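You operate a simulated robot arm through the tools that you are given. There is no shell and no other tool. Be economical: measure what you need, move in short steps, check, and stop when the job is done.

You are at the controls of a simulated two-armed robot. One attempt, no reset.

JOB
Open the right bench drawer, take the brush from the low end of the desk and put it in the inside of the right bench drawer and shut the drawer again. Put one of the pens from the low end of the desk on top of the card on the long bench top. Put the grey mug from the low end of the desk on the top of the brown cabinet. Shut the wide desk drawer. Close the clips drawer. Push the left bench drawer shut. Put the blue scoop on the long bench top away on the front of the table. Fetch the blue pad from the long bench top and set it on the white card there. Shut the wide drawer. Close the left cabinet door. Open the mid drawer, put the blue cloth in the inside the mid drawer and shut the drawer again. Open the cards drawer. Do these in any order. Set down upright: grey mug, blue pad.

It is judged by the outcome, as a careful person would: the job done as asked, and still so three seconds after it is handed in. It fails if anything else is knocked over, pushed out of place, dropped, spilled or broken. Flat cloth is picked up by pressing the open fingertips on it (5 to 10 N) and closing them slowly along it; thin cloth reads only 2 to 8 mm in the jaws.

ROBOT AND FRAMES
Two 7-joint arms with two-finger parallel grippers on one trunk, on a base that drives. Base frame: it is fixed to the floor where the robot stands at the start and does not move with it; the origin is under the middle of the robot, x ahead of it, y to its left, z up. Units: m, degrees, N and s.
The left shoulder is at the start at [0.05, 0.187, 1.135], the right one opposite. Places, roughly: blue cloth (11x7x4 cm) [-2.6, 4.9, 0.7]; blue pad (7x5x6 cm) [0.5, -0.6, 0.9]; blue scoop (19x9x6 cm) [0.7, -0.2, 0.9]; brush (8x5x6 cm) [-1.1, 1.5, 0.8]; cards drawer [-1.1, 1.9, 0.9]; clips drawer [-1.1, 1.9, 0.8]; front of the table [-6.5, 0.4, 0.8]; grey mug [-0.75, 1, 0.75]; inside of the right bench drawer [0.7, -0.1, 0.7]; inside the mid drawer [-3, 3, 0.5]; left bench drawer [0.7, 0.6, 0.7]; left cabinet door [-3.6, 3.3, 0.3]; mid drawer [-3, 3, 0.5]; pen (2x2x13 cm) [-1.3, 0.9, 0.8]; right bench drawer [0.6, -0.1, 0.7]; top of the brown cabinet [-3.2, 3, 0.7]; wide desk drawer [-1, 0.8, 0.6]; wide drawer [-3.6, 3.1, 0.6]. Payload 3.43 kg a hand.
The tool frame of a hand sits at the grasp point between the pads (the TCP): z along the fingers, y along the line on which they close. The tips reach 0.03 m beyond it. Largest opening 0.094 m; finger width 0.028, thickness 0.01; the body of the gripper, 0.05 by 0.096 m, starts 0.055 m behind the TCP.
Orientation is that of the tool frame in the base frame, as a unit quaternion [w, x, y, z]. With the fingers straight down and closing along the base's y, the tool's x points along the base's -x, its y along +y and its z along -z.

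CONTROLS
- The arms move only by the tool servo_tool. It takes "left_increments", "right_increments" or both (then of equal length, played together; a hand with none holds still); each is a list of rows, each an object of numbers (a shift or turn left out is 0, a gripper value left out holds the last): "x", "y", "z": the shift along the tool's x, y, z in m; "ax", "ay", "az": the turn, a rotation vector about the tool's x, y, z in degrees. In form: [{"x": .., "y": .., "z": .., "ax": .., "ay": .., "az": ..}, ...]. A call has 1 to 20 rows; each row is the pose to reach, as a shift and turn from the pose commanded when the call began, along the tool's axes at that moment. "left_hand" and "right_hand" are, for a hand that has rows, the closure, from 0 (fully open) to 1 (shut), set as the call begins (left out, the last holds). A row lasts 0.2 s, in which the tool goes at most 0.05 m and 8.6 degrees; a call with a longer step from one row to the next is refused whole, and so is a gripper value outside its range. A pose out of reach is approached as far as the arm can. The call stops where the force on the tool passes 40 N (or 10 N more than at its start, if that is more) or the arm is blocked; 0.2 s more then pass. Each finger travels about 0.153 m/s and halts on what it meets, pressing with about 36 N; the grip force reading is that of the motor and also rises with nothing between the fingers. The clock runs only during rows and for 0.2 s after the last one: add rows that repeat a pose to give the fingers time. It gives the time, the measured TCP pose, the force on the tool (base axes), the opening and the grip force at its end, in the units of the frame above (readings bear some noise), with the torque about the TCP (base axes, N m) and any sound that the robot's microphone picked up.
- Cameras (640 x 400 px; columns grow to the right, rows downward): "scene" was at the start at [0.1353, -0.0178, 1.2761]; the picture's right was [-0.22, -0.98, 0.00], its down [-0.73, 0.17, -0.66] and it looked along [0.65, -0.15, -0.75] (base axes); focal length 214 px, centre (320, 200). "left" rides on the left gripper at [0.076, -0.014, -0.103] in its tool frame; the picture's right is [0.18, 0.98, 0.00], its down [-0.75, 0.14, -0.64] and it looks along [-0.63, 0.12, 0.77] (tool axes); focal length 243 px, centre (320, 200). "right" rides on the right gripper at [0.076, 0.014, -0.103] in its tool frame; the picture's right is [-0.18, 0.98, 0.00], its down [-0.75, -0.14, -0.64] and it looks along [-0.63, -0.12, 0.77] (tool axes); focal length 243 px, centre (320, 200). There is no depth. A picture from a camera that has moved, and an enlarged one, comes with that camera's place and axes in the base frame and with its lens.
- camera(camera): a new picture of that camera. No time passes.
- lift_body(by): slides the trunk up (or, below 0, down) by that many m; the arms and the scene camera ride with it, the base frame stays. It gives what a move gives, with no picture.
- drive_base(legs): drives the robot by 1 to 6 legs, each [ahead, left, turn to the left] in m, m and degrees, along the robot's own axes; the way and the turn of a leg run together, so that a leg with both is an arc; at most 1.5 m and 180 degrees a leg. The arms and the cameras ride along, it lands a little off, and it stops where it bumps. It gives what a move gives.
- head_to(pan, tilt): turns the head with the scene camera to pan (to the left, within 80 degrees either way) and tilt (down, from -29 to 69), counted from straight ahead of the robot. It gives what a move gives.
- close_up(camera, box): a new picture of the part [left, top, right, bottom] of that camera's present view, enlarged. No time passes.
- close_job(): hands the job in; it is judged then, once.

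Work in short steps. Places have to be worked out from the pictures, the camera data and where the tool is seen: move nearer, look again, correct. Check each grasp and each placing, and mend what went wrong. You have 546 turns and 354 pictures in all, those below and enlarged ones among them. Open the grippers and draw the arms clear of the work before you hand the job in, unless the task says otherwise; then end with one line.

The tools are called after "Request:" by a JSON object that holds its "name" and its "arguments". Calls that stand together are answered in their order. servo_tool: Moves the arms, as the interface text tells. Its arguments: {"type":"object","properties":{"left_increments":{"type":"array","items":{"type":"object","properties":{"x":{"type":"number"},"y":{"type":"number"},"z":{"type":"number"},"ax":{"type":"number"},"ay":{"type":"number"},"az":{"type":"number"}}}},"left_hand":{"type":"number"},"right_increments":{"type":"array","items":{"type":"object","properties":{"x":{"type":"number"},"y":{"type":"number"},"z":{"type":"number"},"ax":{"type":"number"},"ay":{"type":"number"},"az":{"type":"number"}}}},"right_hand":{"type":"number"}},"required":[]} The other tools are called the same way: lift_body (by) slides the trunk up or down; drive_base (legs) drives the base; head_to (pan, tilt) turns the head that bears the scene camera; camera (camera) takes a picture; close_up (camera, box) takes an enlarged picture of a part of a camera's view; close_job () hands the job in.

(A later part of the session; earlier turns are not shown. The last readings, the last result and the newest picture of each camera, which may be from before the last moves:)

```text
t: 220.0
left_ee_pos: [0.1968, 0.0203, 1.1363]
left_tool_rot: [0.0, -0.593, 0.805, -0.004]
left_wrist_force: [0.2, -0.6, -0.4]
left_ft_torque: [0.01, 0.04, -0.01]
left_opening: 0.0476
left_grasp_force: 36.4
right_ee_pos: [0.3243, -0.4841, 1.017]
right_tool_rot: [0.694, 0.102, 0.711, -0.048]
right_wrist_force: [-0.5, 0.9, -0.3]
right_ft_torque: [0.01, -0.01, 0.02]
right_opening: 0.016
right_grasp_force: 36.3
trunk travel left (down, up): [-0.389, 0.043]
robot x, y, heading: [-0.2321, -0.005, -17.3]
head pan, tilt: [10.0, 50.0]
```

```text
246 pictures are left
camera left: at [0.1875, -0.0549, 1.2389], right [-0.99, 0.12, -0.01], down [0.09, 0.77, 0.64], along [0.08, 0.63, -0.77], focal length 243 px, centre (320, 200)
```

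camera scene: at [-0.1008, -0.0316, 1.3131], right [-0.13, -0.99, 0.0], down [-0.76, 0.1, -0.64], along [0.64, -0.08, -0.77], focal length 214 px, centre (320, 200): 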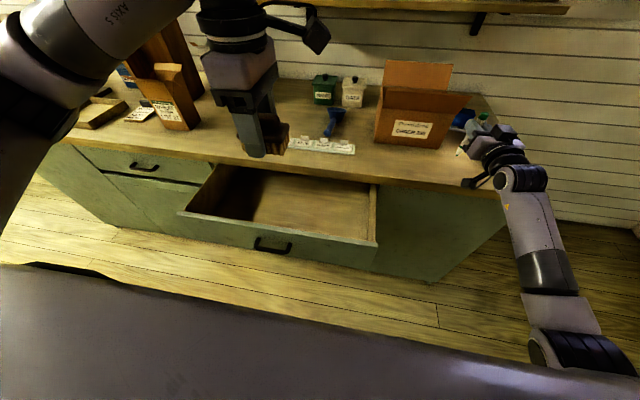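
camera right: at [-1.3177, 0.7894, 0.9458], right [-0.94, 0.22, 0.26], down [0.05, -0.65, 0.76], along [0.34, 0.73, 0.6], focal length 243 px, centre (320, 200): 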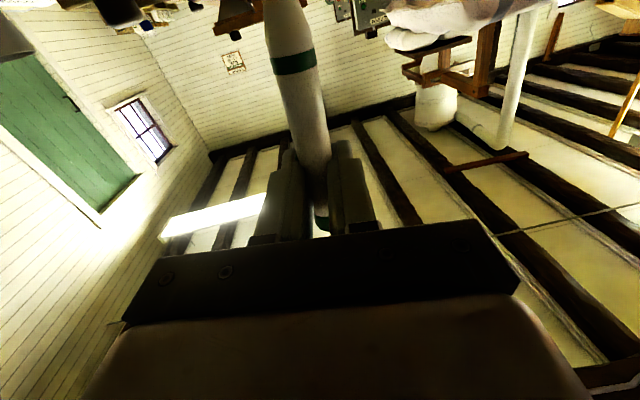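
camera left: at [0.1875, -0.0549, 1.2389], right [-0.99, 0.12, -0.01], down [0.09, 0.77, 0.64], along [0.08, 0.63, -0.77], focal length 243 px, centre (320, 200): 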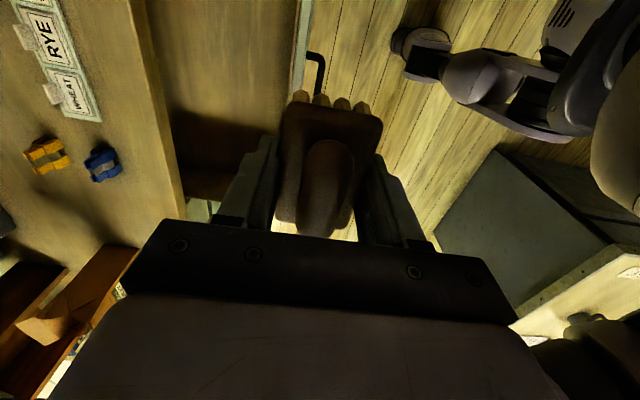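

Drawer opening spans n 0.24–0.41, e −0.16…0.43. I move the brush over its middle (n 0.325, e 0.13) and start down.

Request:
{"name": "servo_tool", "arguments": {"left_increments": [{"x": -0.016, "y": -0.045}, {"x": -0.033, "y": -0.09}, {"x": -0.05, "y": -0.135}, {"x": -0.05, "y": -0.143, "z": 0.04}, {"x": -0.05, "y": -0.143, "z": 0.09}, {"x": -0.05, "y": -0.143, "z": 0.14}, {"x": -0.05, "y": -0.143, "z": 0.19}, {"x": -0.05, "y": -0.143, "z": 0.24}, {"x": -0.05, "y": -0.143, "z": 0.28}]}}

Request:
{"name": "camera", "arguments": {"camera": "scene"}}

Request:
{"name": "camera", "arguments": {"camera": "left"}}

```text
t: 222.0
left_ee_pos: [0.3507, 0.0233, 0.8587]
left_tool_rot: [0.0, -0.592, 0.806, -0.005]
left_wrist_force: [-0.1, 0.9, -0.6]
left_ft_torque: [0.0, 0.01, 0.02]
left_opening: 0.0477
left_grasp_force: 36.1
right_ee_pos: [0.3235, -0.484, 1.0174]
right_tool_rot: [0.694, 0.102, 0.711, -0.049]
right_wrist_force: [-0.7, 0.0, -0.4]
right_ft_torque: [0.0, -0.02, 0.0]
right_opening: 0.0156
right_grasp_force: 36.0
trunk travel left (down, up): [-0.389, 0.043]
robot x, y, heading: [-0.2331, -0.0035, -17.6]
head pan, tilt: [10.0, 50.0]
```

```text
245 pictures are left
camera scene: at [-0.1007, -0.0317, 1.3131], right [-0.13, -0.99, 0.0], down [-0.76, 0.1, -0.64], along [0.64, -0.08, -0.77], focal length 214 px, centre (320, 200)
```

scene: 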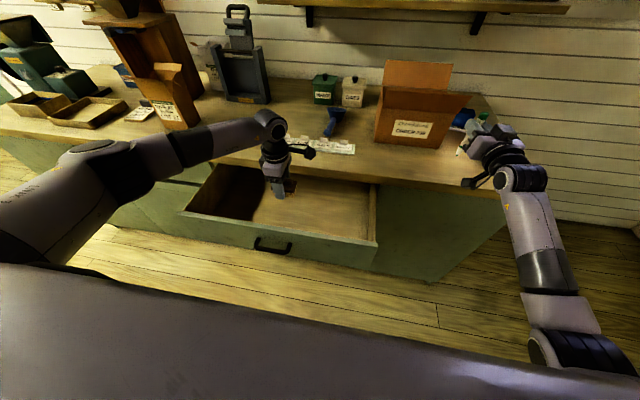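

```text
244 pictures are left
camera left: at [0.342, -0.0531, 0.961], right [-0.99, 0.12, -0.01], down [0.09, 0.77, 0.64], along [0.08, 0.63, -0.77], focal length 243 px, centre (320, 200)
```

left: 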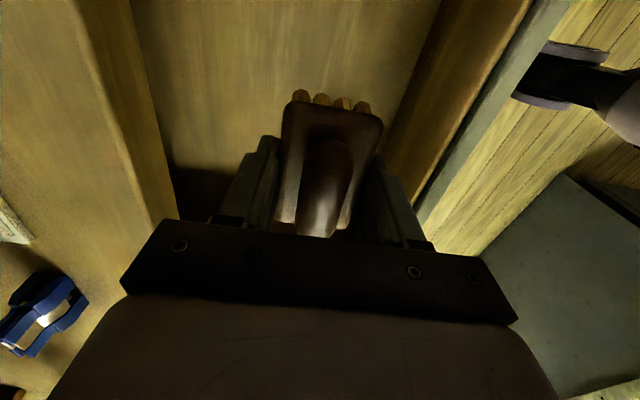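

Centred in the opening. I lower further until the brush touches the drawer floor.

Request:
{"name": "servo_tool", "arguments": {"left_increments": [{"z": 0.04}, {"z": 0.08}, {"z": 0.11}, {"z": 0.13}, {"z": 0.145}, {"z": 0.155}, {"z": 0.165}, {"z": 0.175}, {"z": 0.185}]}}

Request:
{"name": "camera", "arguments": {"camera": "left"}}

```text
t: 223.8
left_ee_pos: [0.3579, 0.0205, 0.6933]
left_tool_rot: [0.004, -0.591, 0.806, -0.011]
left_wrist_force: [2.9, 0.4, 18.0]
left_ft_torque: [0.38, 0.47, -0.08]
left_opening: 0.0475
left_grasp_force: 35.8
right_ee_pos: [0.3239, -0.4854, 1.0191]
right_tool_rot: [0.694, 0.103, 0.71, -0.049]
right_wrist_force: [-0.3, -1.2, -0.5]
right_ft_torque: [-0.01, -0.03, 0.01]
right_opening: 0.0154
right_grasp_force: 36.1
trunk travel left (down, up): [-0.389, 0.043]
robot x, y, heading: [-0.2362, -0.0044, -17.5]
head pan, tilt: [10.0, 50.0]
stopped in row 9 (left hand): the force on the tool passed its limit (the readings are from after the stop); the commanded pose is now the measured one
```

```text
243 pictures are left
camera left: at [0.3473, -0.055, 0.7961], right [-0.99, 0.12, -0.02], down [0.08, 0.77, 0.64], along [0.09, 0.63, -0.77], focal length 243 px, centre (320, 200)
```

left: 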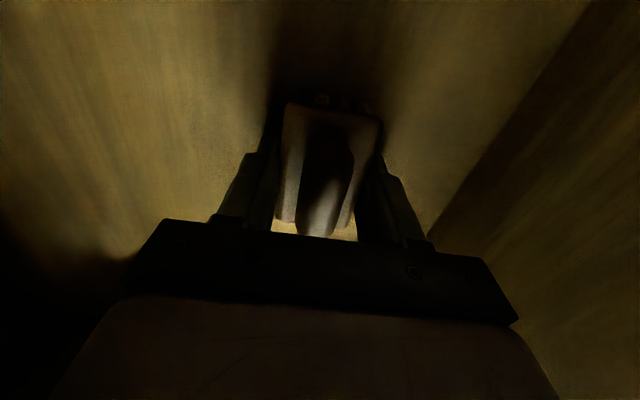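

The brush rests on the drawer floor. I open and raise the hand straight up.

Request:
{"name": "servo_tool", "arguments": {"left_increments": [{"z": 0}, {"z": 0}, {"z": 0}, {"z": -0.03}, {"z": -0.08}, {"z": -0.13}, {"z": -0.18}, {"z": -0.23}, {"z": -0.28}, {"z": -0.33}, {"z": -0.38}, {"z": -0.41}], "left_hand": 0}}

Request:
{"name": "camera", "arguments": {"camera": "scene"}}

Request:
{"name": "camera", "arguments": {"camera": "left"}}

```text
t: 226.4
left_ee_pos: [0.3545, 0.0215, 1.1024]
left_tool_rot: [0.003, -0.592, 0.806, -0.008]
left_wrist_force: [0.8, -0.2, -0.5]
left_ft_torque: [0.0, -0.02, 0.03]
left_opening: 0.0939
left_grasp_force: 0.0
right_ee_pos: [0.3241, -0.4847, 1.018]
right_tool_rot: [0.694, 0.102, 0.711, -0.048]
right_wrist_force: [0.2, 0.1, 0.2]
right_ft_torque: [0.0, 0.03, -0.01]
right_opening: 0.0156
right_grasp_force: 36.0
trunk travel left (down, up): [-0.389, 0.043]
robot x, y, heading: [-0.236, -0.0046, -17.4]
head pan, tilt: [10.0, 50.0]
```

```text
242 pictures are left
camera scene: at [-0.1011, -0.0315, 1.3131], right [-0.13, -0.99, 0.0], down [-0.76, 0.1, -0.64], along [0.64, -0.08, -0.77], focal length 214 px, centre (320, 200)
```

scene: 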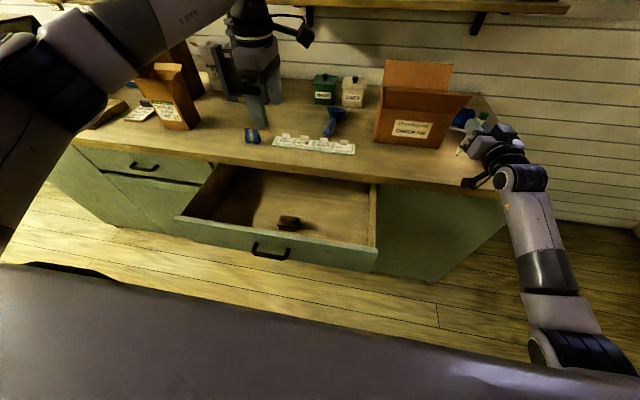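

```text
241 pictures are left
camera left: at [0.3437, -0.0543, 1.2038], right [-0.99, 0.12, -0.02], down [0.08, 0.77, 0.64], along [0.09, 0.63, -0.77], focal length 243 px, centre (320, 200)
```

left: 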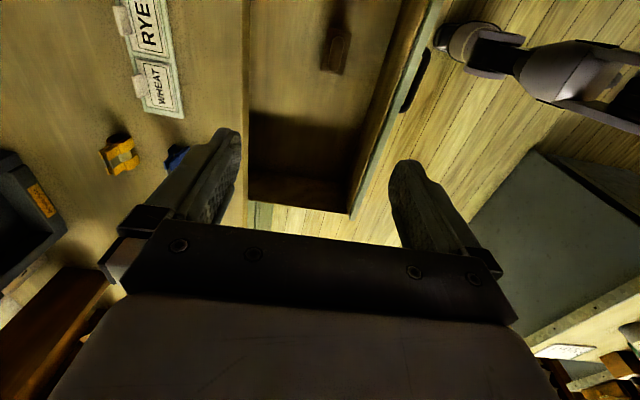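

Brush is upright in the drawer. Now I back off 25 cm, point the left fist forward and lower the trunk to shut the drawer.

Request:
{"name": "drive_base", "arguments": {"legs": [[-0.25, 0, 0]]}}

Request:
{"name": "servo_tool", "arguments": {"left_increments": [{"az": 8}, {"az": 16}, {"az": 24}, {"az": 32}, {"az": 40}, {"az": 48}, {"az": 56}, {"az": 64}, {"az": 72}, {"az": 80}, {"az": 88}], "left_hand": 1}}

Request:
{"name": "servo_tool", "arguments": {"left_increments": [{"ay": -8}, {"ay": -16}, {"ay": -24}, {"ay": -32}, {"ay": -40}, {"ay": -48}, {"ay": -56}, {"ay": -64}, {"ay": -72}, {"ay": -80}, {"ay": -88}]}}

Request:
{"name": "lift_body", "arguments": {"by": -0.38}}

Request:
{"name": "camera", "arguments": {"camera": "scene"}}

```text
t: 228.3
left_ee_pos: [0.1105, 0.1006, 1.1014]
left_tool_rot: [0.004, -0.596, 0.803, -0.008]
left_wrist_force: [-0.3, 0.3, -0.1]
left_ft_torque: [-0.02, -0.03, -0.03]
left_opening: 0.0941
left_grasp_force: 0.0
right_ee_pos: [0.084, -0.4051, 1.0184]
right_tool_rot: [0.695, 0.1, 0.711, -0.046]
right_wrist_force: [-0.2, 0.1, -0.4]
right_ft_torque: [-0.04, 0.02, 0.03]
right_opening: 0.0155
right_grasp_force: 35.9
trunk travel left (down, up): [-0.389, 0.043]
robot x, y, heading: [-0.4761, 0.0692, -16.9]
head pan, tilt: [10.0, 50.0]
```

```text
t: 230.7
left_ee_pos: [0.1106, 0.0993, 1.1001]
left_tool_rot: [0.007, 0.131, 0.991, -0.002]
left_wrist_force: [-0.6, -0.8, 0.2]
left_ft_torque: [-0.02, 0.0, -0.01]
left_opening: 0.0
left_grasp_force: 33.0
right_ee_pos: [0.084, -0.4053, 1.0191]
right_tool_rot: [0.695, 0.099, 0.711, -0.046]
right_wrist_force: [-0.7, -0.2, -0.5]
right_ft_torque: [0.02, -0.01, -0.01]
right_opening: 0.0157
right_grasp_force: 35.9
trunk travel left (down, up): [-0.389, 0.043]
robot x, y, heading: [-0.4753, 0.0703, -16.9]
head pan, tilt: [10.0, 50.0]
```

```text
t: 233.1
left_ee_pos: [0.111, 0.1008, 1.1026]
left_tool_rot: [0.589, 0.103, 0.798, -0.079]
left_wrist_force: [-0.2, -0.8, -0.5]
left_ft_torque: [0.04, 0.02, 0.01]
left_opening: 0.0
left_grasp_force: 33.1
left hand out of reach, approached as far as the arm can: row 10, 11
right_ee_pos: [0.0853, -0.405, 1.0171]
right_tool_rot: [0.694, 0.1, 0.711, -0.045]
right_wrist_force: [-0.8, 0.0, -0.6]
right_ft_torque: [-0.02, -0.02, -0.01]
right_opening: 0.0157
right_grasp_force: 36.1
trunk travel left (down, up): [-0.389, 0.043]
robot x, y, heading: [-0.4769, 0.0724, -17.0]
head pan, tilt: [10.0, 50.0]
```

```text
t: 236.7
left_ee_pos: [0.1112, 0.1007, 0.72]
left_tool_rot: [0.589, 0.104, 0.797, -0.08]
left_wrist_force: [0.7, 0.4, 0.3]
left_ft_torque: [0.0, 0.0, -0.01]
left_opening: 0.0001
left_grasp_force: 32.7
right_ee_pos: [0.0842, -0.405, 0.6374]
right_tool_rot: [0.695, 0.099, 0.711, -0.045]
right_wrist_force: [0.4, 1.1, 0.1]
right_ft_torque: [0.0, 0.02, 0.01]
right_opening: 0.0157
right_grasp_force: 36.0
trunk travel left (down, up): [-0.009, 0.423]
robot x, y, heading: [-0.4766, 0.0696, -16.8]
head pan, tilt: [10.0, 50.0]
```

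```text
240 pictures are left
camera scene: at [-0.344, 0.0447, 0.9331], right [-0.12, -0.99, 0.0], down [-0.76, 0.09, -0.64], along [0.64, -0.08, -0.77], focal length 214 px, centre (320, 200)
```

scene: 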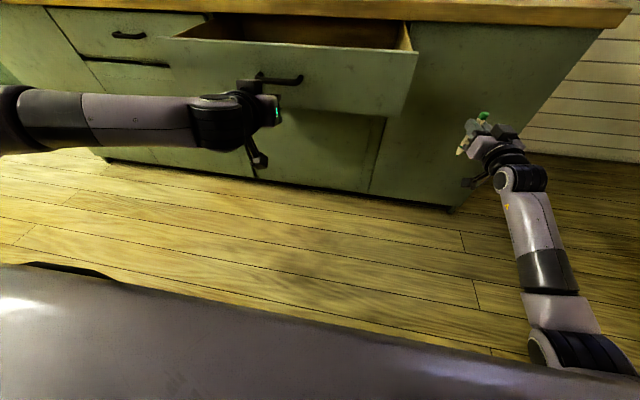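

Fist is in front of the face just under handle height. I push: first slightly down-forward, then level.

Request:
{"name": "servo_tool", "arguments": {"left_increments": [{"z": 0.035}, {"z": 0.07}, {"z": 0.11, "x": -0.012}, {"z": 0.15, "x": -0.024}, {"z": 0.19, "x": -0.037}, {"z": 0.22, "x": -0.046}]}}

Request:
{"name": "camera", "arguments": {"camera": "scene"}}

```text
t: 238.1
left_ee_pos: [0.3269, 0.0413, 0.6992]
left_tool_rot: [0.589, 0.103, 0.798, -0.078]
left_wrist_force: [-0.3, -0.7, 0.6]
left_ft_torque: [0.01, 0.03, -0.02]
left_opening: 0.0
left_grasp_force: 32.9
right_ee_pos: [0.0844, -0.4039, 0.6373]
right_tool_rot: [0.694, 0.1, 0.711, -0.046]
right_wrist_force: [0.0, 0.5, 0.3]
right_ft_torque: [0.07, 0.03, -0.02]
right_opening: 0.0152
right_grasp_force: 35.9
trunk travel left (down, up): [-0.009, 0.423]
robot x, y, heading: [-0.4817, 0.0732, -16.9]
head pan, tilt: [10.0, 50.0]
```

```text
239 pictures are left
camera scene: at [-0.344, 0.0448, 0.9331], right [-0.12, -0.99, 0.0], down [-0.76, 0.09, -0.64], along [0.64, -0.08, -0.77], focal length 214 px, centre (320, 200)
```

scene: 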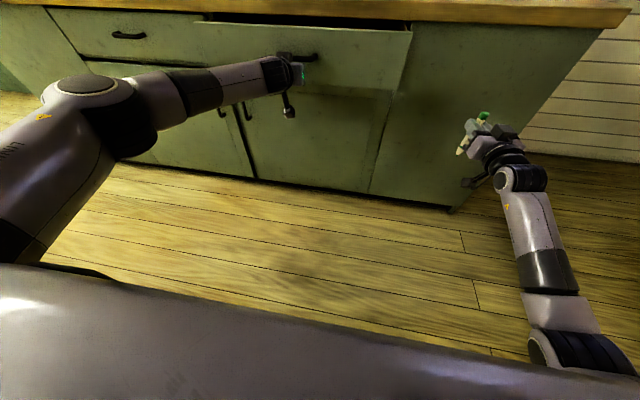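

Drawer follows. I drive the base forward to finish the push.

Request:
{"name": "drive_base", "arguments": {"legs": [[0.1, 0, -0.5], [0.05, 0, 0]]}}

Request:
{"name": "camera", "arguments": {"camera": "scene"}}

```text
t: 239.8
left_ee_pos: [0.4403, -0.0021, 0.7023]
left_tool_rot: [0.587, 0.106, 0.798, -0.081]
left_wrist_force: [-27.9, 10.7, 7.8]
left_ft_torque: [-0.13, -0.35, -0.03]
left_opening: 0.0
left_grasp_force: 33.2
right_ee_pos: [0.1974, -0.4456, 0.6372]
right_tool_rot: [0.694, 0.103, 0.711, -0.048]
right_wrist_force: [0.2, 0.3, -0.6]
right_ft_torque: [-0.01, 0.03, -0.01]
right_opening: 0.0157
right_grasp_force: 36.0
trunk travel left (down, up): [-0.009, 0.423]
robot x, y, heading: [-0.3619, 0.0355, -17.3]
head pan, tilt: [10.0, 50.0]
stopped in leg 2: the force on the tool passed its limit (the readings are from after the stop); the commanded pose is now the measured one
```

```text
238 pictures are left
camera scene: at [-0.2291, 0.0082, 0.9334], right [-0.13, -0.99, 0.0], down [-0.76, 0.1, -0.65], along [0.64, -0.08, -0.76], focal length 214 px, centre (320, 200)
```

scene: 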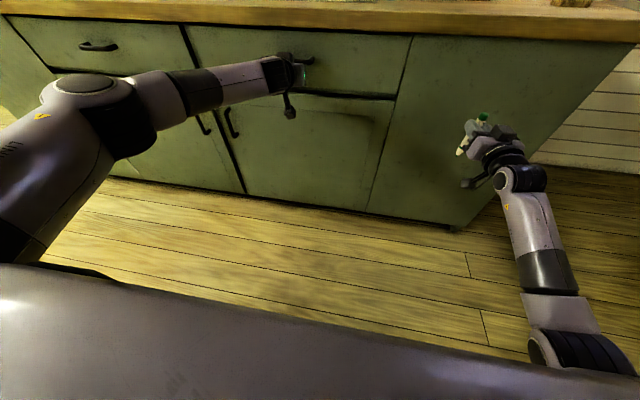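

Shut. I withdraw the left hand, raise the trunk and move left toward the card by the flour bag.

Request:
{"name": "servo_tool", "arguments": {"left_increments": [{"z": -0.04}, {"z": -0.08}, {"z": -0.12}, {"z": -0.16}]}}

Request:
{"name": "lift_body", "arguments": {"by": 0.42}}

Request:
{"name": "servo_tool", "arguments": {"left_increments": [{"ay": 8}, {"ay": 16}, {"ay": 24}, {"ay": 32}, {"ay": 40}, {"ay": 48}, {"ay": 56}, {"ay": 64}, {"ay": 72}], "left_hand": 0}}

Request:
{"name": "drive_base", "arguments": {"legs": [[0, 1.1, 0], [0.2, 0, 0]]}}

Request:
{"name": "head_to", "arguments": {"pan": 0, "tilt": 35}}

Request:
{"name": "camera", "arguments": {"camera": "scene"}}

```text
t: 240.8
left_ee_pos: [0.2937, 0.0364, 0.7459]
left_tool_rot: [0.586, 0.105, 0.8, -0.08]
left_wrist_force: [-0.1, -0.9, 0.8]
left_ft_torque: [-0.02, -0.04, 0.0]
left_opening: 0.0
left_grasp_force: 33.1
right_ee_pos: [0.1985, -0.4447, 0.6351]
right_tool_rot: [0.693, 0.102, 0.712, -0.048]
right_wrist_force: [1.0, 0.3, 0.0]
right_ft_torque: [0.0, -0.01, 0.0]
right_opening: 0.0158
right_grasp_force: 35.6
trunk travel left (down, up): [-0.009, 0.423]
robot x, y, heading: [-0.3569, 0.0373, -17.3]
head pan, tilt: [10.0, 50.0]
```

```text
refused: 0.42 is not a number from -0.4 to 0.4
```

```text
t: 242.8
left_ee_pos: [0.2909, 0.0395, 0.7442]
left_tool_rot: [0.009, 0.133, 0.991, -0.003]
left_wrist_force: [0.3, 0.6, 0.2]
left_ft_torque: [-0.02, 0.0, -0.01]
left_opening: 0.0941
left_grasp_force: 0.1
left hand out of reach, approached as far as the arm can: row 9
right_ee_pos: [0.1984, -0.4463, 0.636]
right_tool_rot: [0.693, 0.103, 0.712, -0.049]
right_wrist_force: [0.0, -0.8, -1.1]
right_ft_torque: [-0.01, -0.01, -0.03]
right_opening: 0.0153
right_grasp_force: 35.8
trunk travel left (down, up): [-0.009, 0.423]
robot x, y, heading: [-0.3592, 0.0379, -17.0]
head pan, tilt: [10.0, 50.0]
```

```text
t: 249.3
left_ee_pos: [0.7422, 1.0341, 0.7433]
left_tool_rot: [0.008, 0.155, 0.988, -0.002]
left_wrist_force: [-0.4, -0.5, 0.0]
left_ft_torque: [-0.03, -0.03, -0.05]
left_opening: 0.0938
left_grasp_force: 0.0
right_ee_pos: [0.6227, 0.5575, 0.6367]
right_tool_rot: [0.693, 0.117, 0.709, -0.063]
right_wrist_force: [-14.2, 6.2, 2.9]
right_ft_torque: [-0.02, 0.0, -0.17]
right_opening: 0.0154
right_grasp_force: 36.4
trunk travel left (down, up): [-0.009, 0.423]
robot x, y, heading: [0.0907, 1.0607, -20.2]
head pan, tilt: [10.0, 50.0]
stopped in leg 2: the force on the tool passed its limit (the readings are from after the stop); the commanded pose is now the measured one
```

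```text
t: 250.0
left_ee_pos: [0.7417, 1.0349, 0.7444]
left_tool_rot: [0.009, 0.154, 0.988, -0.002]
left_wrist_force: [-0.3, 0.7, -0.9]
left_ft_torque: [0.02, 0.0, 0.03]
left_opening: 0.0941
left_grasp_force: 0.1
right_ee_pos: [0.6225, 0.5558, 0.6357]
right_tool_rot: [0.693, 0.116, 0.709, -0.061]
right_wrist_force: [-25.0, 10.3, 4.7]
right_ft_torque: [-0.04, 0.04, -0.35]
right_opening: 0.0154
right_grasp_force: 36.2
trunk travel left (down, up): [-0.009, 0.423]
robot x, y, heading: [0.092, 1.0579, -20.0]
head pan, tilt: [0.0, 35.0]
```

```text
237 pictures are left
camera scene: at [0.2283, 1.0093, 0.9551], right [-0.34, -0.94, 0.0], down [-0.54, 0.2, -0.82], along [0.77, -0.28, -0.57], focal length 214 px, centre (320, 200)
```

scene: 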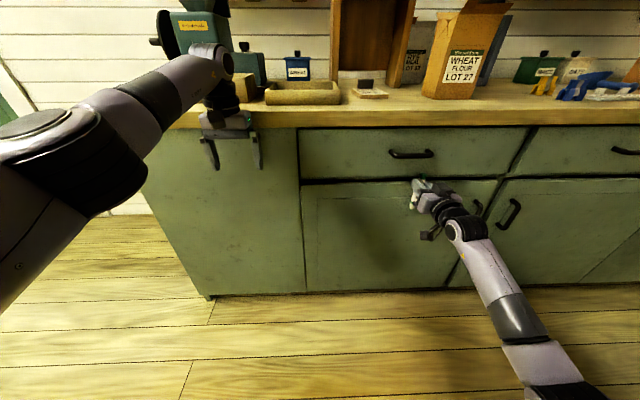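

The lift had been refused (limit 0.4), so the right tips touched the cabinet face at ~27 N — nothing moved. I back off, lift, and look.

Request:
{"name": "drive_base", "arguments": {"legs": [[-0.2, 0, 2]]}}

Request:
{"name": "lift_body", "arguments": {"by": 0.39}}

Request:
{"name": "camera", "arguments": {"camera": "scene"}}

Request:
{"name": "camera", "arguments": {"camera": "right"}}

```text
t: 251.6
left_ee_pos: [0.5572, 1.1223, 0.7431]
left_tool_rot: [0.008, 0.138, 0.99, -0.002]
left_wrist_force: [1.4, 0.2, 0.0]
left_ft_torque: [0.01, -0.01, 0.01]
left_opening: 0.0942
left_grasp_force: 0.0
right_ee_pos: [0.4537, 0.6396, 0.6345]
right_tool_rot: [0.693, 0.105, 0.712, -0.051]
right_wrist_force: [-0.4, -0.4, -0.9]
right_ft_torque: [0.01, 0.01, 0.0]
right_opening: 0.0156
right_grasp_force: 35.7
trunk travel left (down, up): [-0.009, 0.423]
robot x, y, heading: [-0.0935, 1.1245, -18.1]
head pan, tilt: [0.0, 35.0]
```

```text
t: 255.4
left_ee_pos: [0.5571, 1.1212, 1.1337]
left_tool_rot: [0.008, 0.137, 0.99, -0.002]
left_wrist_force: [1.0, 0.5, 0.1]
left_ft_torque: [0.03, 0.01, 0.02]
left_opening: 0.0937
left_grasp_force: 0.1
right_ee_pos: [0.4545, 0.6389, 1.0228]
right_tool_rot: [0.692, 0.105, 0.712, -0.05]
right_wrist_force: [0.2, -0.3, -1.8]
right_ft_torque: [-0.01, -0.01, -0.01]
right_opening: 0.0155
right_grasp_force: 36.2
trunk travel left (down, up): [-0.399, 0.033]
robot x, y, heading: [-0.0923, 1.1219, -18.0]
head pan, tilt: [0.0, 35.0]
```

```text
236 pictures are left
camera scene: at [0.0446, 1.0778, 1.3448], right [-0.31, -0.95, 0.0], down [-0.55, 0.18, -0.82], along [0.78, -0.25, -0.57], focal length 214 px, centre (320, 200)
```

scene: 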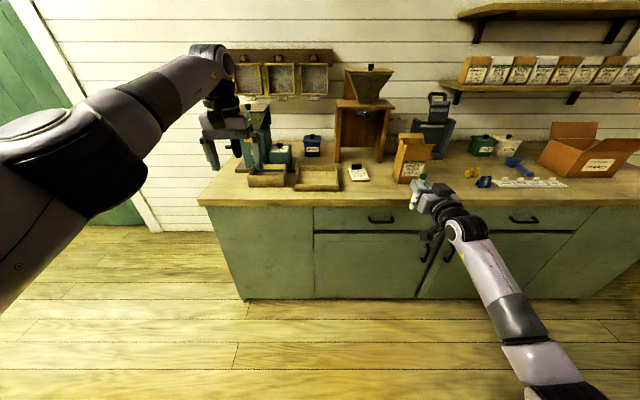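

```text
235 pictures are left
camera right: at [0.3553, 0.6821, 0.9525], right [0.22, 0.94, 0.26], down [-0.64, -0.06, 0.76], along [0.73, -0.33, 0.59], focal length 243 px, centre (320, 200)
```

right: 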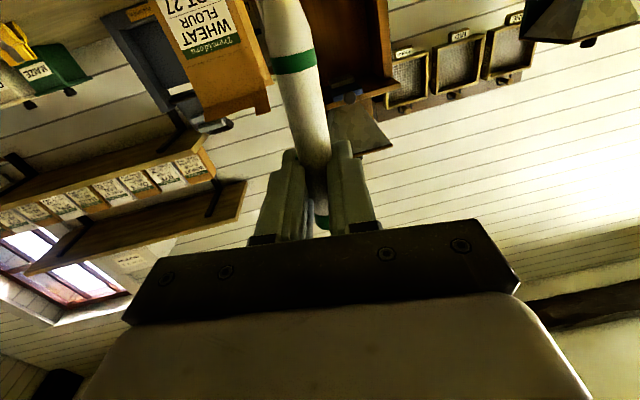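

I zoom on the card by the flour bag to read it.

Request:
{"name": "close_up", "arguments": {"camera": "scene", "box": [330, 150, 400, 195]}}

Request:
{"name": "close_up", "arguments": {"camera": "scene", "box": [400, 120, 640, 220]}}

```text
8.89 times, centred on (365, 172) of scene
camera zoom: at [0.0446, 1.0778, 1.3448], right [-0.31, -0.95, 0.0], down [-0.55, 0.18, -0.82], along [0.78, -0.25, -0.57], focal length 1906 px, centre (-80, 444)
```

zoom: 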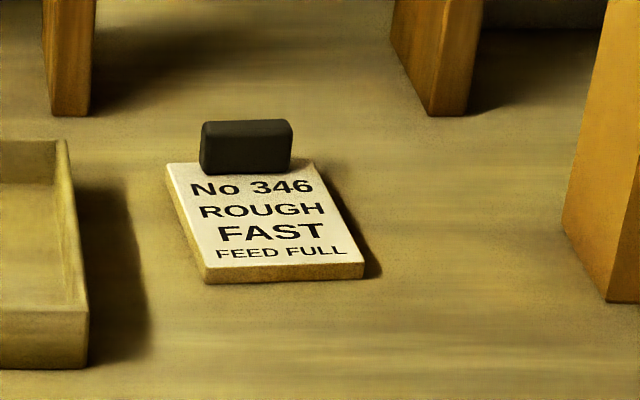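

```text
2.67 times, centred on (520, 170) of scene
camera zoom: at [0.0446, 1.0778, 1.3448], right [-0.31, -0.95, 0.0], down [-0.55, 0.18, -0.82], along [0.78, -0.25, -0.57], focal length 572 px, centre (-213, 280)
```

zoom: 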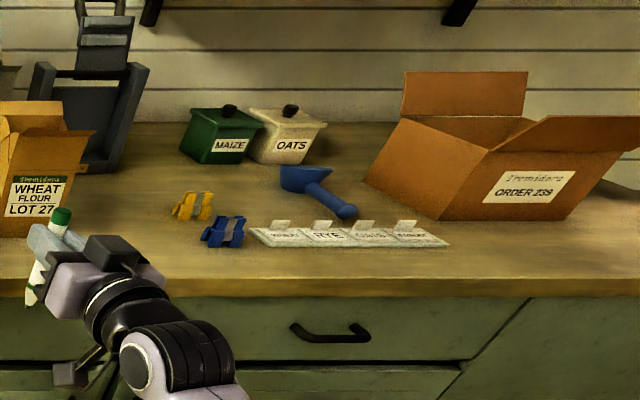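

The card reads "No 346 ROUGH FAST…", with a black weight at its far edge; its free part centres near n 0.61, e 0.855. I retract the left hand and turn the right hand down with the pen crosswise, before approaching.

Request:
{"name": "servo_tool", "arguments": {"left_increments": [{"x": 0.04, "z": -0.02}, {"x": 0.08, "z": -0.04}, {"x": 0.12, "z": -0.06}, {"x": 0.16, "z": -0.08}, {"x": 0.2, "z": -0.1}, {"x": 0.24, "z": -0.1}, {"x": 0.25, "z": -0.1}, {"x": 0.25, "z": -0.1}, {"x": 0.25, "z": -0.1}, {"x": 0.25, "z": -0.1}, {"x": 0.25, "z": -0.1}, {"x": 0.25, "z": -0.1}], "right_increments": [{"ay": 8}, {"ay": 16}, {"ay": 24}, {"ay": 32}, {"ay": 40}, {"ay": 48}, {"ay": 56}, {"ay": 64}, {"ay": 72}, {"ay": 80}, {"ay": 88}, {"ay": 88}]}}

Request:
{"name": "servo_tool", "arguments": {"right_increments": [{"az": 8}, {"az": 16}, {"az": 24}, {"az": 32}, {"az": 40}, {"az": 48}, {"az": 56}, {"az": 64}, {"az": 72}, {"az": 80}]}}

Request:
{"name": "camera", "arguments": {"camera": "right"}}

```text
t: 258.0
left_ee_pos: [0.3149, 1.1909, 1.2281]
left_tool_rot: [0.008, 0.138, 0.99, -0.002]
left_wrist_force: [-0.8, 0.6, -0.2]
left_ft_torque: [0.05, -0.04, -0.01]
left_opening: 0.094
left_grasp_force: 0.0
right_ee_pos: [0.4046, 0.6448, 1.0279]
right_tool_rot: [0.031, 0.113, 0.993, 0.033]
right_wrist_force: [0.6, -0.6, 0.2]
right_ft_torque: [-0.02, -0.01, 0.02]
right_opening: 0.0157
right_grasp_force: 36.0
right hand out of reach, approached as far as the arm can: row 9, 10, 11, 12
trunk travel left (down, up): [-0.399, 0.033]
robot x, y, heading: [-0.0961, 1.1233, -17.8]
head pan, tilt: [0.0, 35.0]
```

```text
t: 260.2
left_ee_pos: [0.3151, 1.1914, 1.2278]
left_tool_rot: [0.009, 0.138, 0.99, -0.003]
left_wrist_force: [0.3, -0.3, 0.2]
left_ft_torque: [-0.02, -0.04, 0.01]
left_opening: 0.0935
left_grasp_force: 0.1
right_ee_pos: [0.4055, 0.647, 1.0279]
right_tool_rot: [0.002, 0.726, 0.687, 0.045]
right_wrist_force: [0.2, 0.0, -0.9]
right_ft_torque: [0.0, 0.01, -0.01]
right_opening: 0.0157
right_grasp_force: 36.3
trunk travel left (down, up): [-0.399, 0.033]
robot x, y, heading: [-0.0977, 1.1243, -18.1]
head pan, tilt: [0.0, 35.0]
```

```text
232 pictures are left
camera right: at [0.4166, 0.7151, 1.1358], right [0.97, -0.24, 0.06], down [-0.23, -0.78, 0.58], along [-0.1, -0.58, -0.81], focal length 243 px, centre (320, 200)
```

right: 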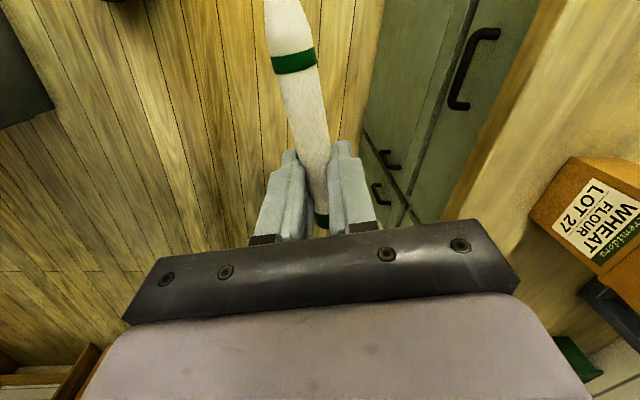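

Pen is crosswise. Before turning in, I pull the right hand inward and up so it clears the flour bag.

Request:
{"name": "servo_tool", "arguments": {"right_increments": [{"x": 0.03, "y": -0.015, "z": -0.01}, {"x": 0.07, "y": -0.03, "z": -0.02}, {"x": 0.11, "y": -0.05, "z": -0.03}, {"x": 0.15, "y": -0.07, "z": -0.04}, {"x": 0.19, "y": -0.09, "z": -0.05}, {"x": 0.23, "y": -0.11, "z": -0.06}, {"x": 0.27, "y": -0.13, "z": -0.07}, {"x": 0.27, "y": -0.13, "z": -0.07}]}}

Request:
{"name": "drive_base", "arguments": {"legs": [[0, 0.13, 0], [0, 0, -19.5], [0.3, 0, 0]]}}

Request:
{"name": "head_to", "arguments": {"pan": 0, "tilt": 45}}

Request:
{"name": "camera", "arguments": {"camera": "scene"}}

```text
t: 262.0
left_ee_pos: [0.3145, 1.191, 1.2288]
left_tool_rot: [0.008, 0.138, 0.99, -0.002]
left_wrist_force: [-0.2, 0.4, -0.4]
left_ft_torque: [0.0, 0.0, 0.0]
left_opening: 0.0939
left_grasp_force: 0.3
right_ee_pos: [0.2835, 0.9191, 1.1036]
right_tool_rot: [0.003, 0.725, 0.687, 0.046]
right_wrist_force: [-0.3, 0.2, 0.4]
right_ft_torque: [0.0, 0.0, -0.01]
right_opening: 0.0155
right_grasp_force: 36.0
trunk travel left (down, up): [-0.399, 0.033]
robot x, y, heading: [-0.0942, 1.1264, -18.1]
head pan, tilt: [0.0, 35.0]
```

```text
t: 266.0
left_ee_pos: [0.5998, 0.9898, 1.2274]
left_tool_rot: [0.007, 0.299, 0.954, -0.003]
left_wrist_force: [0.6, -1.0, -0.6]
left_ft_torque: [0.0, 0.03, -0.01]
left_opening: 0.0941
left_grasp_force: 0.2
right_ee_pos: [0.4821, 0.7415, 1.1034]
right_tool_rot: [0.01, 0.828, 0.558, 0.045]
right_wrist_force: [-0.7, 0.2, -1.2]
right_ft_torque: [0.0, 0.05, 0.01]
right_opening: 0.0157
right_grasp_force: 35.7
trunk travel left (down, up): [-0.399, 0.033]
robot x, y, heading: [0.189, 1.0608, -36.9]
head pan, tilt: [0.0, 35.0]
```

```text
t: 266.7
left_ee_pos: [0.5989, 0.9907, 1.2275]
left_tool_rot: [0.008, 0.299, 0.954, -0.003]
left_wrist_force: [-0.8, -0.2, -0.7]
left_ft_torque: [0.02, -0.01, 0.02]
left_opening: 0.0939
left_grasp_force: 0.0
right_ee_pos: [0.4806, 0.7416, 1.1035]
right_tool_rot: [0.01, 0.828, 0.559, 0.045]
right_wrist_force: [0.5, 1.2, -0.4]
right_ft_torque: [0.01, -0.02, 0.01]
right_opening: 0.0153
right_grasp_force: 35.5
trunk travel left (down, up): [-0.399, 0.033]
robot x, y, heading: [0.1871, 1.0588, -37.0]
head pan, tilt: [0.0, 45.0]
```

```text
231 pictures are left
camera scene: at [0.3015, 0.9751, 1.33], right [-0.6, -0.8, 0.0], down [-0.56, 0.43, -0.71], along [0.56, -0.43, -0.71], focal length 214 px, centre (320, 200)
```

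scene: 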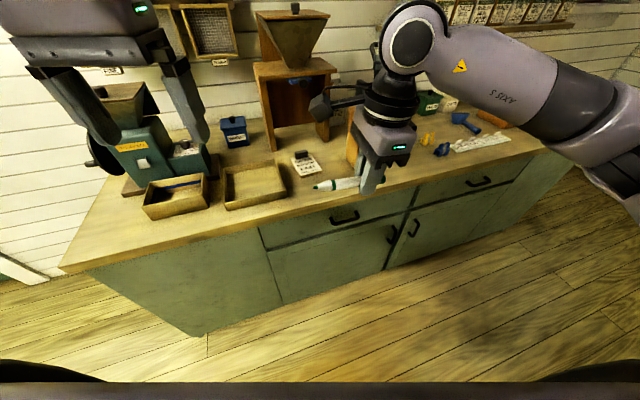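

I go on: left 17 cm, ahead 18 cm; then check the card relative to the hand.

Request:
{"name": "drive_base", "arguments": {"legs": [[0, 0.17, 0], [0.17, 0, 0]]}}

Request:
{"name": "camera", "arguments": {"camera": "scene"}}

Request:
{"name": "camera", "arguments": {"camera": "right"}}

```text
t: 269.2
left_ee_pos: [0.8384, 1.0206, 1.2281]
left_tool_rot: [0.007, 0.301, 0.954, -0.003]
left_wrist_force: [0.9, 0.1, 0.0]
left_ft_torque: [0.04, 0.03, 0.02]
left_opening: 0.0938
left_grasp_force: 0.0
right_ee_pos: [0.7191, 0.7724, 1.1033]
right_tool_rot: [0.01, 0.829, 0.557, 0.046]
right_wrist_force: [-0.9, -0.1, 0.4]
right_ft_torque: [-0.02, -0.02, 0.01]
right_opening: 0.0156
right_grasp_force: 35.8
trunk travel left (down, up): [-0.399, 0.033]
robot x, y, heading: [0.4271, 1.0896, -37.3]
head pan, tilt: [0.0, 45.0]
```

```text
230 pictures are left
camera scene: at [0.5402, 1.0066, 1.3299], right [-0.6, -0.8, 0.0], down [-0.56, 0.43, -0.71], along [0.56, -0.43, -0.71], focal length 214 px, centre (320, 200)
```

scene: 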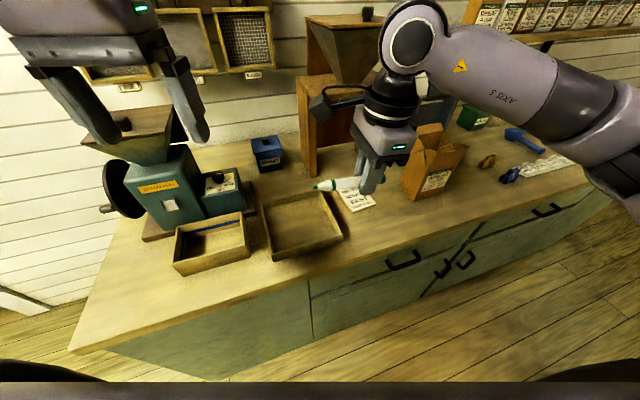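

```text
229 pictures are left
camera right: at [0.7518, 0.834, 1.211], right [0.84, -0.54, 0.06], down [-0.47, -0.66, 0.58], along [-0.28, -0.51, -0.81], focal length 243 px, centre (320, 200)
```

right: 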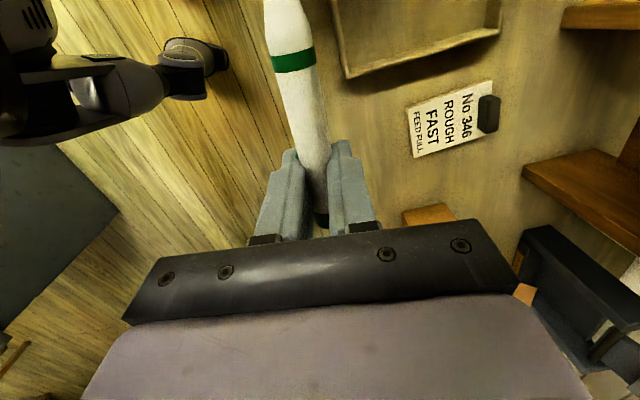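

Card centre ≈[0.85,0.632]. I move the hand over it, levelling the pen, still high.

Request:
{"name": "servo_tool", "arguments": {"right_increments": [{"x": -0.02, "y": 0.03, "ax": 2, "ay": -2}, {"x": -0.045, "y": 0.065, "ax": 3.9, "ay": -3.7}, {"x": -0.07, "y": 0.1, "ax": 3.9, "ay": -3.7}, {"x": -0.095, "y": 0.135, "ax": 3.9, "ay": -3.7}, {"x": -0.1145, "y": 0.169, "ax": 3.9, "ay": -3.7}, {"x": -0.1145, "y": 0.169, "z": 0.04, "ax": 3.9, "ay": -3.7}, {"x": -0.1145, "y": 0.169, "z": 0.08, "ax": 3.9, "ay": -3.7}]}}

Request:
{"name": "camera", "arguments": {"camera": "right"}}

Request:
{"name": "camera", "arguments": {"camera": "scene"}}

```text
t: 270.8
left_ee_pos: [0.839, 1.0224, 1.228]
left_tool_rot: [0.007, 0.301, 0.954, -0.004]
left_wrist_force: [0.7, -0.2, 0.0]
left_ft_torque: [0.0, 0.01, 0.02]
left_opening: 0.0942
left_grasp_force: 0.0
right_ee_pos: [0.8407, 0.6085, 1.0279]
right_tool_rot: [0.001, 0.829, 0.559, -0.002]
right_wrist_force: [-0.2, 0.6, 0.1]
right_ft_torque: [0.0, -0.03, -0.02]
right_opening: 0.0156
right_grasp_force: 35.3
trunk travel left (down, up): [-0.399, 0.033]
robot x, y, heading: [0.431, 1.0922, -37.0]
head pan, tilt: [0.0, 45.0]
```

```text
228 pictures are left
camera right: at [0.8825, 0.6744, 1.1308], right [0.84, -0.54, 0.0], down [-0.41, -0.64, 0.64], along [-0.35, -0.54, -0.76], focal length 243 px, centre (320, 200)
```

right: 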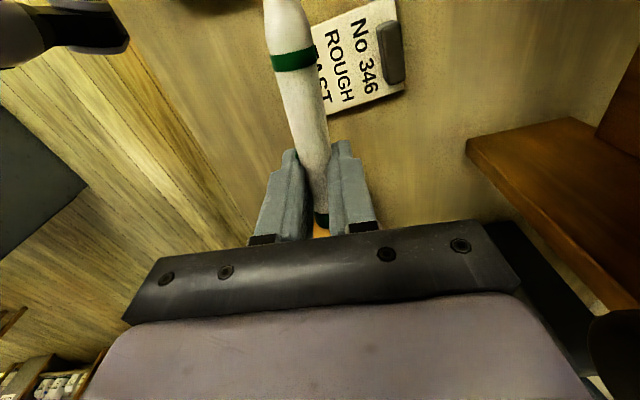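

```text
227 pictures are left
camera scene: at [0.5403, 1.0078, 1.33], right [-0.6, -0.8, 0.0], down [-0.56, 0.43, -0.71], along [0.56, -0.43, -0.71], focal length 214 px, centre (320, 200)
```

scene: 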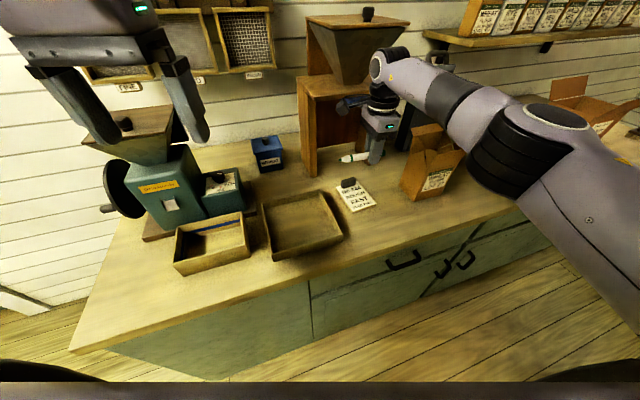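

Pen centre is over the card's middle. I lower so the fingertips just reach the card.

Request:
{"name": "servo_tool", "arguments": {"right_increments": [{"x": -0.012, "z": 0.04}, {"x": -0.012, "z": 0.075}, {"x": -0.012, "z": 0.095}, {"x": -0.012, "z": 0.11}, {"x": -0.012, "z": 0.12}, {"x": -0.012, "z": 0.128}, {"x": -0.012, "z": 0.134}]}}

Request:
{"name": "camera", "arguments": {"camera": "right"}}

Request:
{"name": "close_up", "arguments": {"camera": "scene", "box": [290, 90, 450, 220]}}

```text
t: 272.4
left_ee_pos: [0.8388, 1.0205, 1.2282]
left_tool_rot: [0.008, 0.301, 0.954, -0.004]
left_wrist_force: [-0.3, -0.5, -0.2]
left_ft_torque: [-0.02, -0.02, 0.0]
left_opening: 0.0939
left_grasp_force: 0.0
right_ee_pos: [0.8277, 0.5969, 0.8944]
right_tool_rot: [0.0, 0.83, 0.558, -0.001]
right_wrist_force: [0.3, 0.5, -1.0]
right_ft_torque: [-0.01, 0.02, -0.01]
right_opening: 0.0153
right_grasp_force: 35.8
right hand out of reach, approached as far as the arm can: row 6, 7
trunk travel left (down, up): [-0.399, 0.033]
robot x, y, heading: [0.4329, 1.0914, -37.3]
head pan, tilt: [0.0, 45.0]
```

```text
226 pictures are left
camera right: at [0.87, 0.6616, 0.9963], right [0.84, -0.54, 0.0], down [-0.42, -0.64, 0.64], along [-0.35, -0.54, -0.77], focal length 243 px, centre (320, 200)
```

right: 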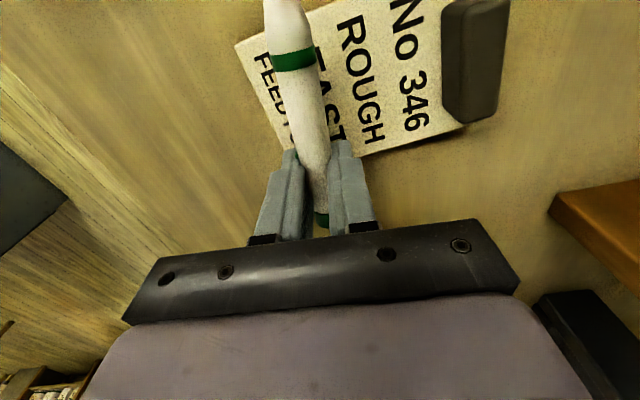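

```text
3.08 times, centred on (370, 155) of scene
camera zoom: at [0.5394, 1.0068, 1.33], right [-0.6, -0.8, 0.0], down [-0.56, 0.43, -0.71], along [0.56, -0.43, -0.71], focal length 660 px, centre (166, 338)
```

zoom: 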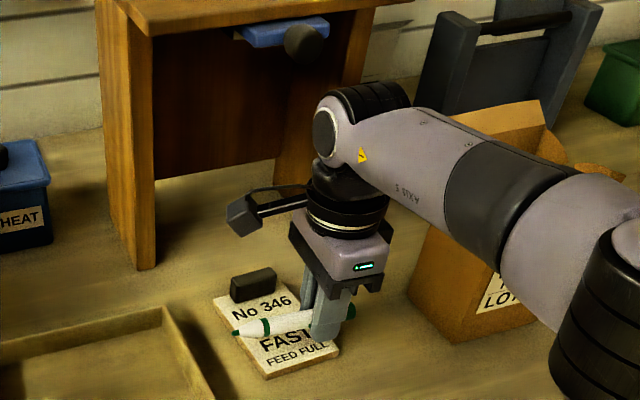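

The pen lies across the card, ~1 cm above. I lower the trunk 7 mm and check contact before releasing.

Request:
{"name": "lift_body", "arguments": {"by": -0.007}}

Request:
{"name": "servo_tool", "arguments": {"right_increments": [{"z": 0}, {"z": 0}, {"z": 0}], "right_hand": 0.72}}

Request:
{"name": "camera", "arguments": {"camera": "right"}}

Request:
{"name": "close_up", "arguments": {"camera": "scene", "box": [290, 90, 450, 220]}}

```text
t: 273.0
left_ee_pos: [0.8378, 1.022, 1.2204]
left_tool_rot: [0.008, 0.302, 0.953, -0.004]
left_wrist_force: [-0.9, -0.5, -0.6]
left_ft_torque: [0.0, -0.04, 0.02]
left_opening: 0.0938
left_grasp_force: 0.0
right_ee_pos: [0.8279, 0.597, 0.8877]
right_tool_rot: [0.0, 0.83, 0.558, -0.001]
right_wrist_force: [-0.1, 0.0, 0.0]
right_ft_torque: [0.02, -0.01, -0.02]
right_opening: 0.0154
right_grasp_force: 35.5
trunk travel left (down, up): [-0.392, 0.04]
robot x, y, heading: [0.4261, 1.0931, -37.1]
head pan, tilt: [0.0, 45.0]
```

```text
t: 273.8
left_ee_pos: [0.8368, 1.0214, 1.221]
left_tool_rot: [0.007, 0.3, 0.954, -0.002]
left_wrist_force: [-0.5, -0.2, 0.0]
left_ft_torque: [-0.01, -0.01, -0.02]
left_opening: 0.0942
left_grasp_force: 0.2
right_ee_pos: [0.8281, 0.5967, 0.8867]
right_tool_rot: [0.001, 0.83, 0.557, -0.001]
right_wrist_force: [-0.1, 0.5, -0.7]
right_ft_torque: [0.02, 0.0, -0.01]
right_opening: 0.0263
right_grasp_force: 0.1
trunk travel left (down, up): [-0.392, 0.04]
robot x, y, heading: [0.4269, 1.0943, -37.4]
head pan, tilt: [0.0, 45.0]
```

```text
224 pictures are left
camera right: at [0.8703, 0.6621, 0.9897], right [0.84, -0.54, 0.0], down [-0.42, -0.64, 0.64], along [-0.35, -0.54, -0.77], focal length 243 px, centre (320, 200)
```

right: 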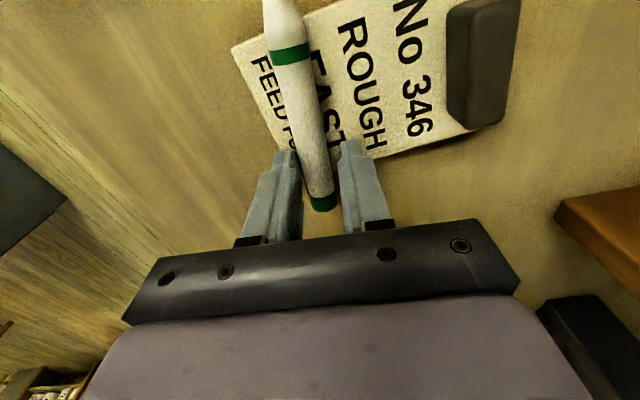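

```text
3.08 times, centred on (370, 155) of scene
camera zoom: at [0.5395, 1.0071, 1.323], right [-0.6, -0.8, 0.0], down [-0.56, 0.43, -0.71], along [0.56, -0.43, -0.71], focal length 660 px, centre (166, 338)
```

zoom: 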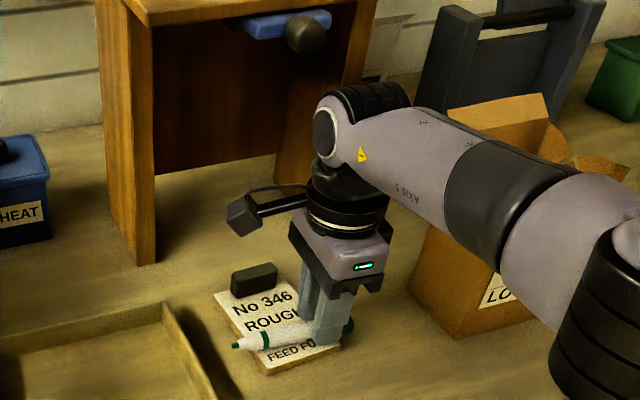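

The pen has settled on the card between the fingers. I raise the hand straight up.

Request:
{"name": "servo_tool", "arguments": {"right_increments": [{"z": -0.01}, {"z": -0.025}, {"z": -0.05}, {"z": -0.09}, {"z": -0.13}, {"z": -0.17}]}}

Request:
{"name": "close_up", "arguments": {"camera": "scene", "box": [310, 130, 410, 220]}}

Request:
{"name": "camera", "arguments": {"camera": "right"}}

```text
t: 275.2
left_ee_pos: [0.8381, 1.0224, 1.2217]
left_tool_rot: [0.008, 0.3, 0.954, -0.004]
left_wrist_force: [0.2, 0.0, 0.5]
left_ft_torque: [-0.02, 0.01, -0.03]
left_opening: 0.0939
left_grasp_force: 0.0
right_ee_pos: [0.8275, 0.5949, 1.0582]
right_tool_rot: [0.0, 0.83, 0.558, -0.001]
right_wrist_force: [0.5, -0.1, -0.4]
right_ft_torque: [-0.01, -0.01, -0.02]
right_opening: 0.026
right_grasp_force: 0.0
trunk travel left (down, up): [-0.392, 0.04]
robot x, y, heading: [0.4287, 1.0924, -37.2]
head pan, tilt: [0.0, 45.0]
```

```text
4.44 times, centred on (360, 175) of scene
camera zoom: at [0.5393, 1.0075, 1.323], right [-0.6, -0.8, 0.0], down [-0.56, 0.43, -0.71], along [0.56, -0.43, -0.71], focal length 953 px, centre (142, 311)
```

zoom: 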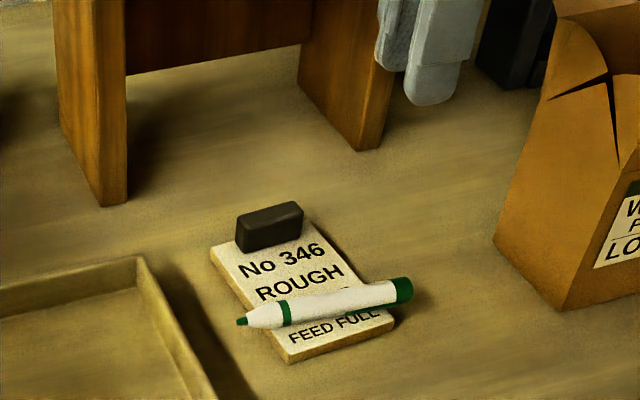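

```text
221 pictures are left
camera right: at [0.8695, 0.6606, 1.1611], right [0.84, -0.54, 0.0], down [-0.42, -0.64, 0.64], along [-0.35, -0.54, -0.77], focal length 243 px, centre (320, 200)
```

right: 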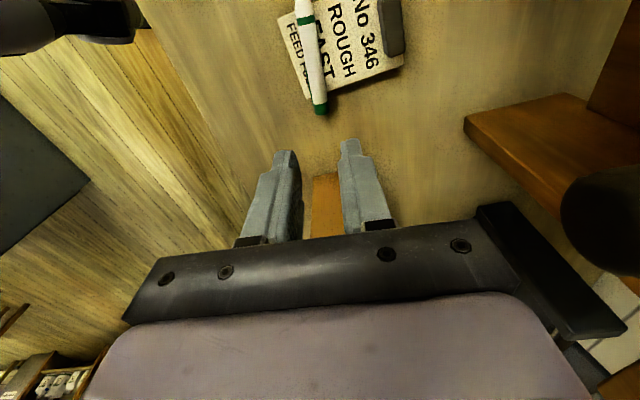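

Pen placed well. Next the scoop: I pull the right hand back, reverse from the bench, and strafe right to stand before it.

Request:
{"name": "servo_tool", "arguments": {"right_increments": [{"x": 0.02, "y": -0.03, "z": -0.02}, {"x": 0.045, "y": -0.065, "z": -0.04}, {"x": 0.07, "y": -0.1, "z": -0.05}, {"x": 0.095, "y": -0.135, "z": -0.05}, {"x": 0.115, "y": -0.17, "z": -0.05}], "right_hand": 0}}

Request:
{"name": "drive_base", "arguments": {"legs": [[-0.25, 0, 0], [0, 0, 19.7], [0, -1.03, 0]]}}

Request:
{"name": "head_to", "arguments": {"pan": -5, "tilt": 40}}

Request:
{"name": "camera", "arguments": {"camera": "scene"}}

```text
t: 276.4
left_ee_pos: [0.8376, 1.0212, 1.2215]
left_tool_rot: [0.008, 0.3, 0.954, -0.002]
left_wrist_force: [-0.5, -0.6, 0.1]
left_ft_torque: [-0.02, 0.02, 0.01]
left_opening: 0.094
left_grasp_force: 0.0
right_ee_pos: [0.7142, 0.7685, 1.1072]
right_tool_rot: [0.002, 0.83, 0.558, -0.001]
right_wrist_force: [-0.9, -0.3, -1.1]
right_ft_torque: [0.0, -0.02, 0.02]
right_opening: 0.0941
right_grasp_force: 0.0
trunk travel left (down, up): [-0.392, 0.04]
robot x, y, heading: [0.428, 1.0904, -37.3]
head pan, tilt: [0.0, 45.0]
```

```text
t: 284.1
left_ee_pos: [0.3219, 0.3483, 1.2212]
left_tool_rot: [0.008, 0.139, 0.99, -0.002]
left_wrist_force: [0.0, -0.6, -0.2]
left_ft_torque: [0.02, 0.01, 0.0]
left_opening: 0.094
left_grasp_force: 0.1
right_ee_pos: [0.2884, 0.0691, 1.1085]
right_tool_rot: [0.001, 0.726, 0.688, -0.001]
right_wrist_force: [-0.7, 0.1, 0.8]
right_ft_torque: [0.01, -0.03, 0.0]
right_opening: 0.0942
right_grasp_force: 0.1
trunk travel left (down, up): [-0.392, 0.04]
robot x, y, heading: [-0.0854, 0.2774, -18.2]
head pan, tilt: [0.0, 45.0]
```

```text
t: 284.8
left_ee_pos: [0.3224, 0.3492, 1.2199]
left_tool_rot: [0.009, 0.138, 0.99, -0.002]
left_wrist_force: [-0.1, 0.2, -0.2]
left_ft_torque: [-0.01, 0.01, 0.02]
left_opening: 0.094
left_grasp_force: 0.1
right_ee_pos: [0.2872, 0.0692, 1.1082]
right_tool_rot: [0.0, 0.726, 0.688, 0.0]
right_wrist_force: [0.0, -0.4, -0.4]
right_ft_torque: [-0.01, 0.01, 0.01]
right_opening: 0.0937
right_grasp_force: 0.1
trunk travel left (down, up): [-0.392, 0.04]
robot x, y, heading: [-0.0879, 0.279, -18.0]
head pan, tilt: [-5.0, 40.0]
```

```text
220 pictures are left
camera scene: at [0.0457, 0.229, 1.3302], right [-0.39, -0.92, 0.0], down [-0.59, 0.25, -0.77], along [0.7, -0.3, -0.64], focal length 214 px, centre (320, 200)
```

scene: 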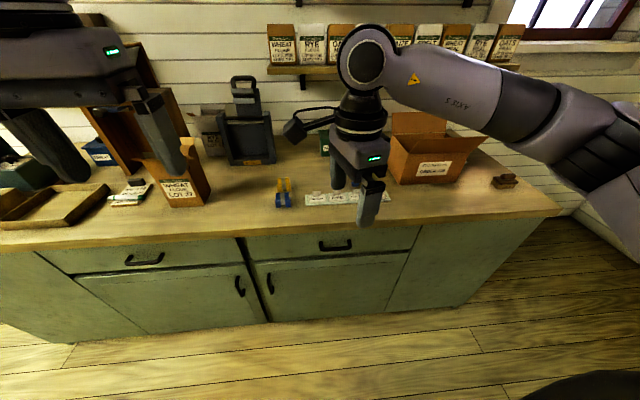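

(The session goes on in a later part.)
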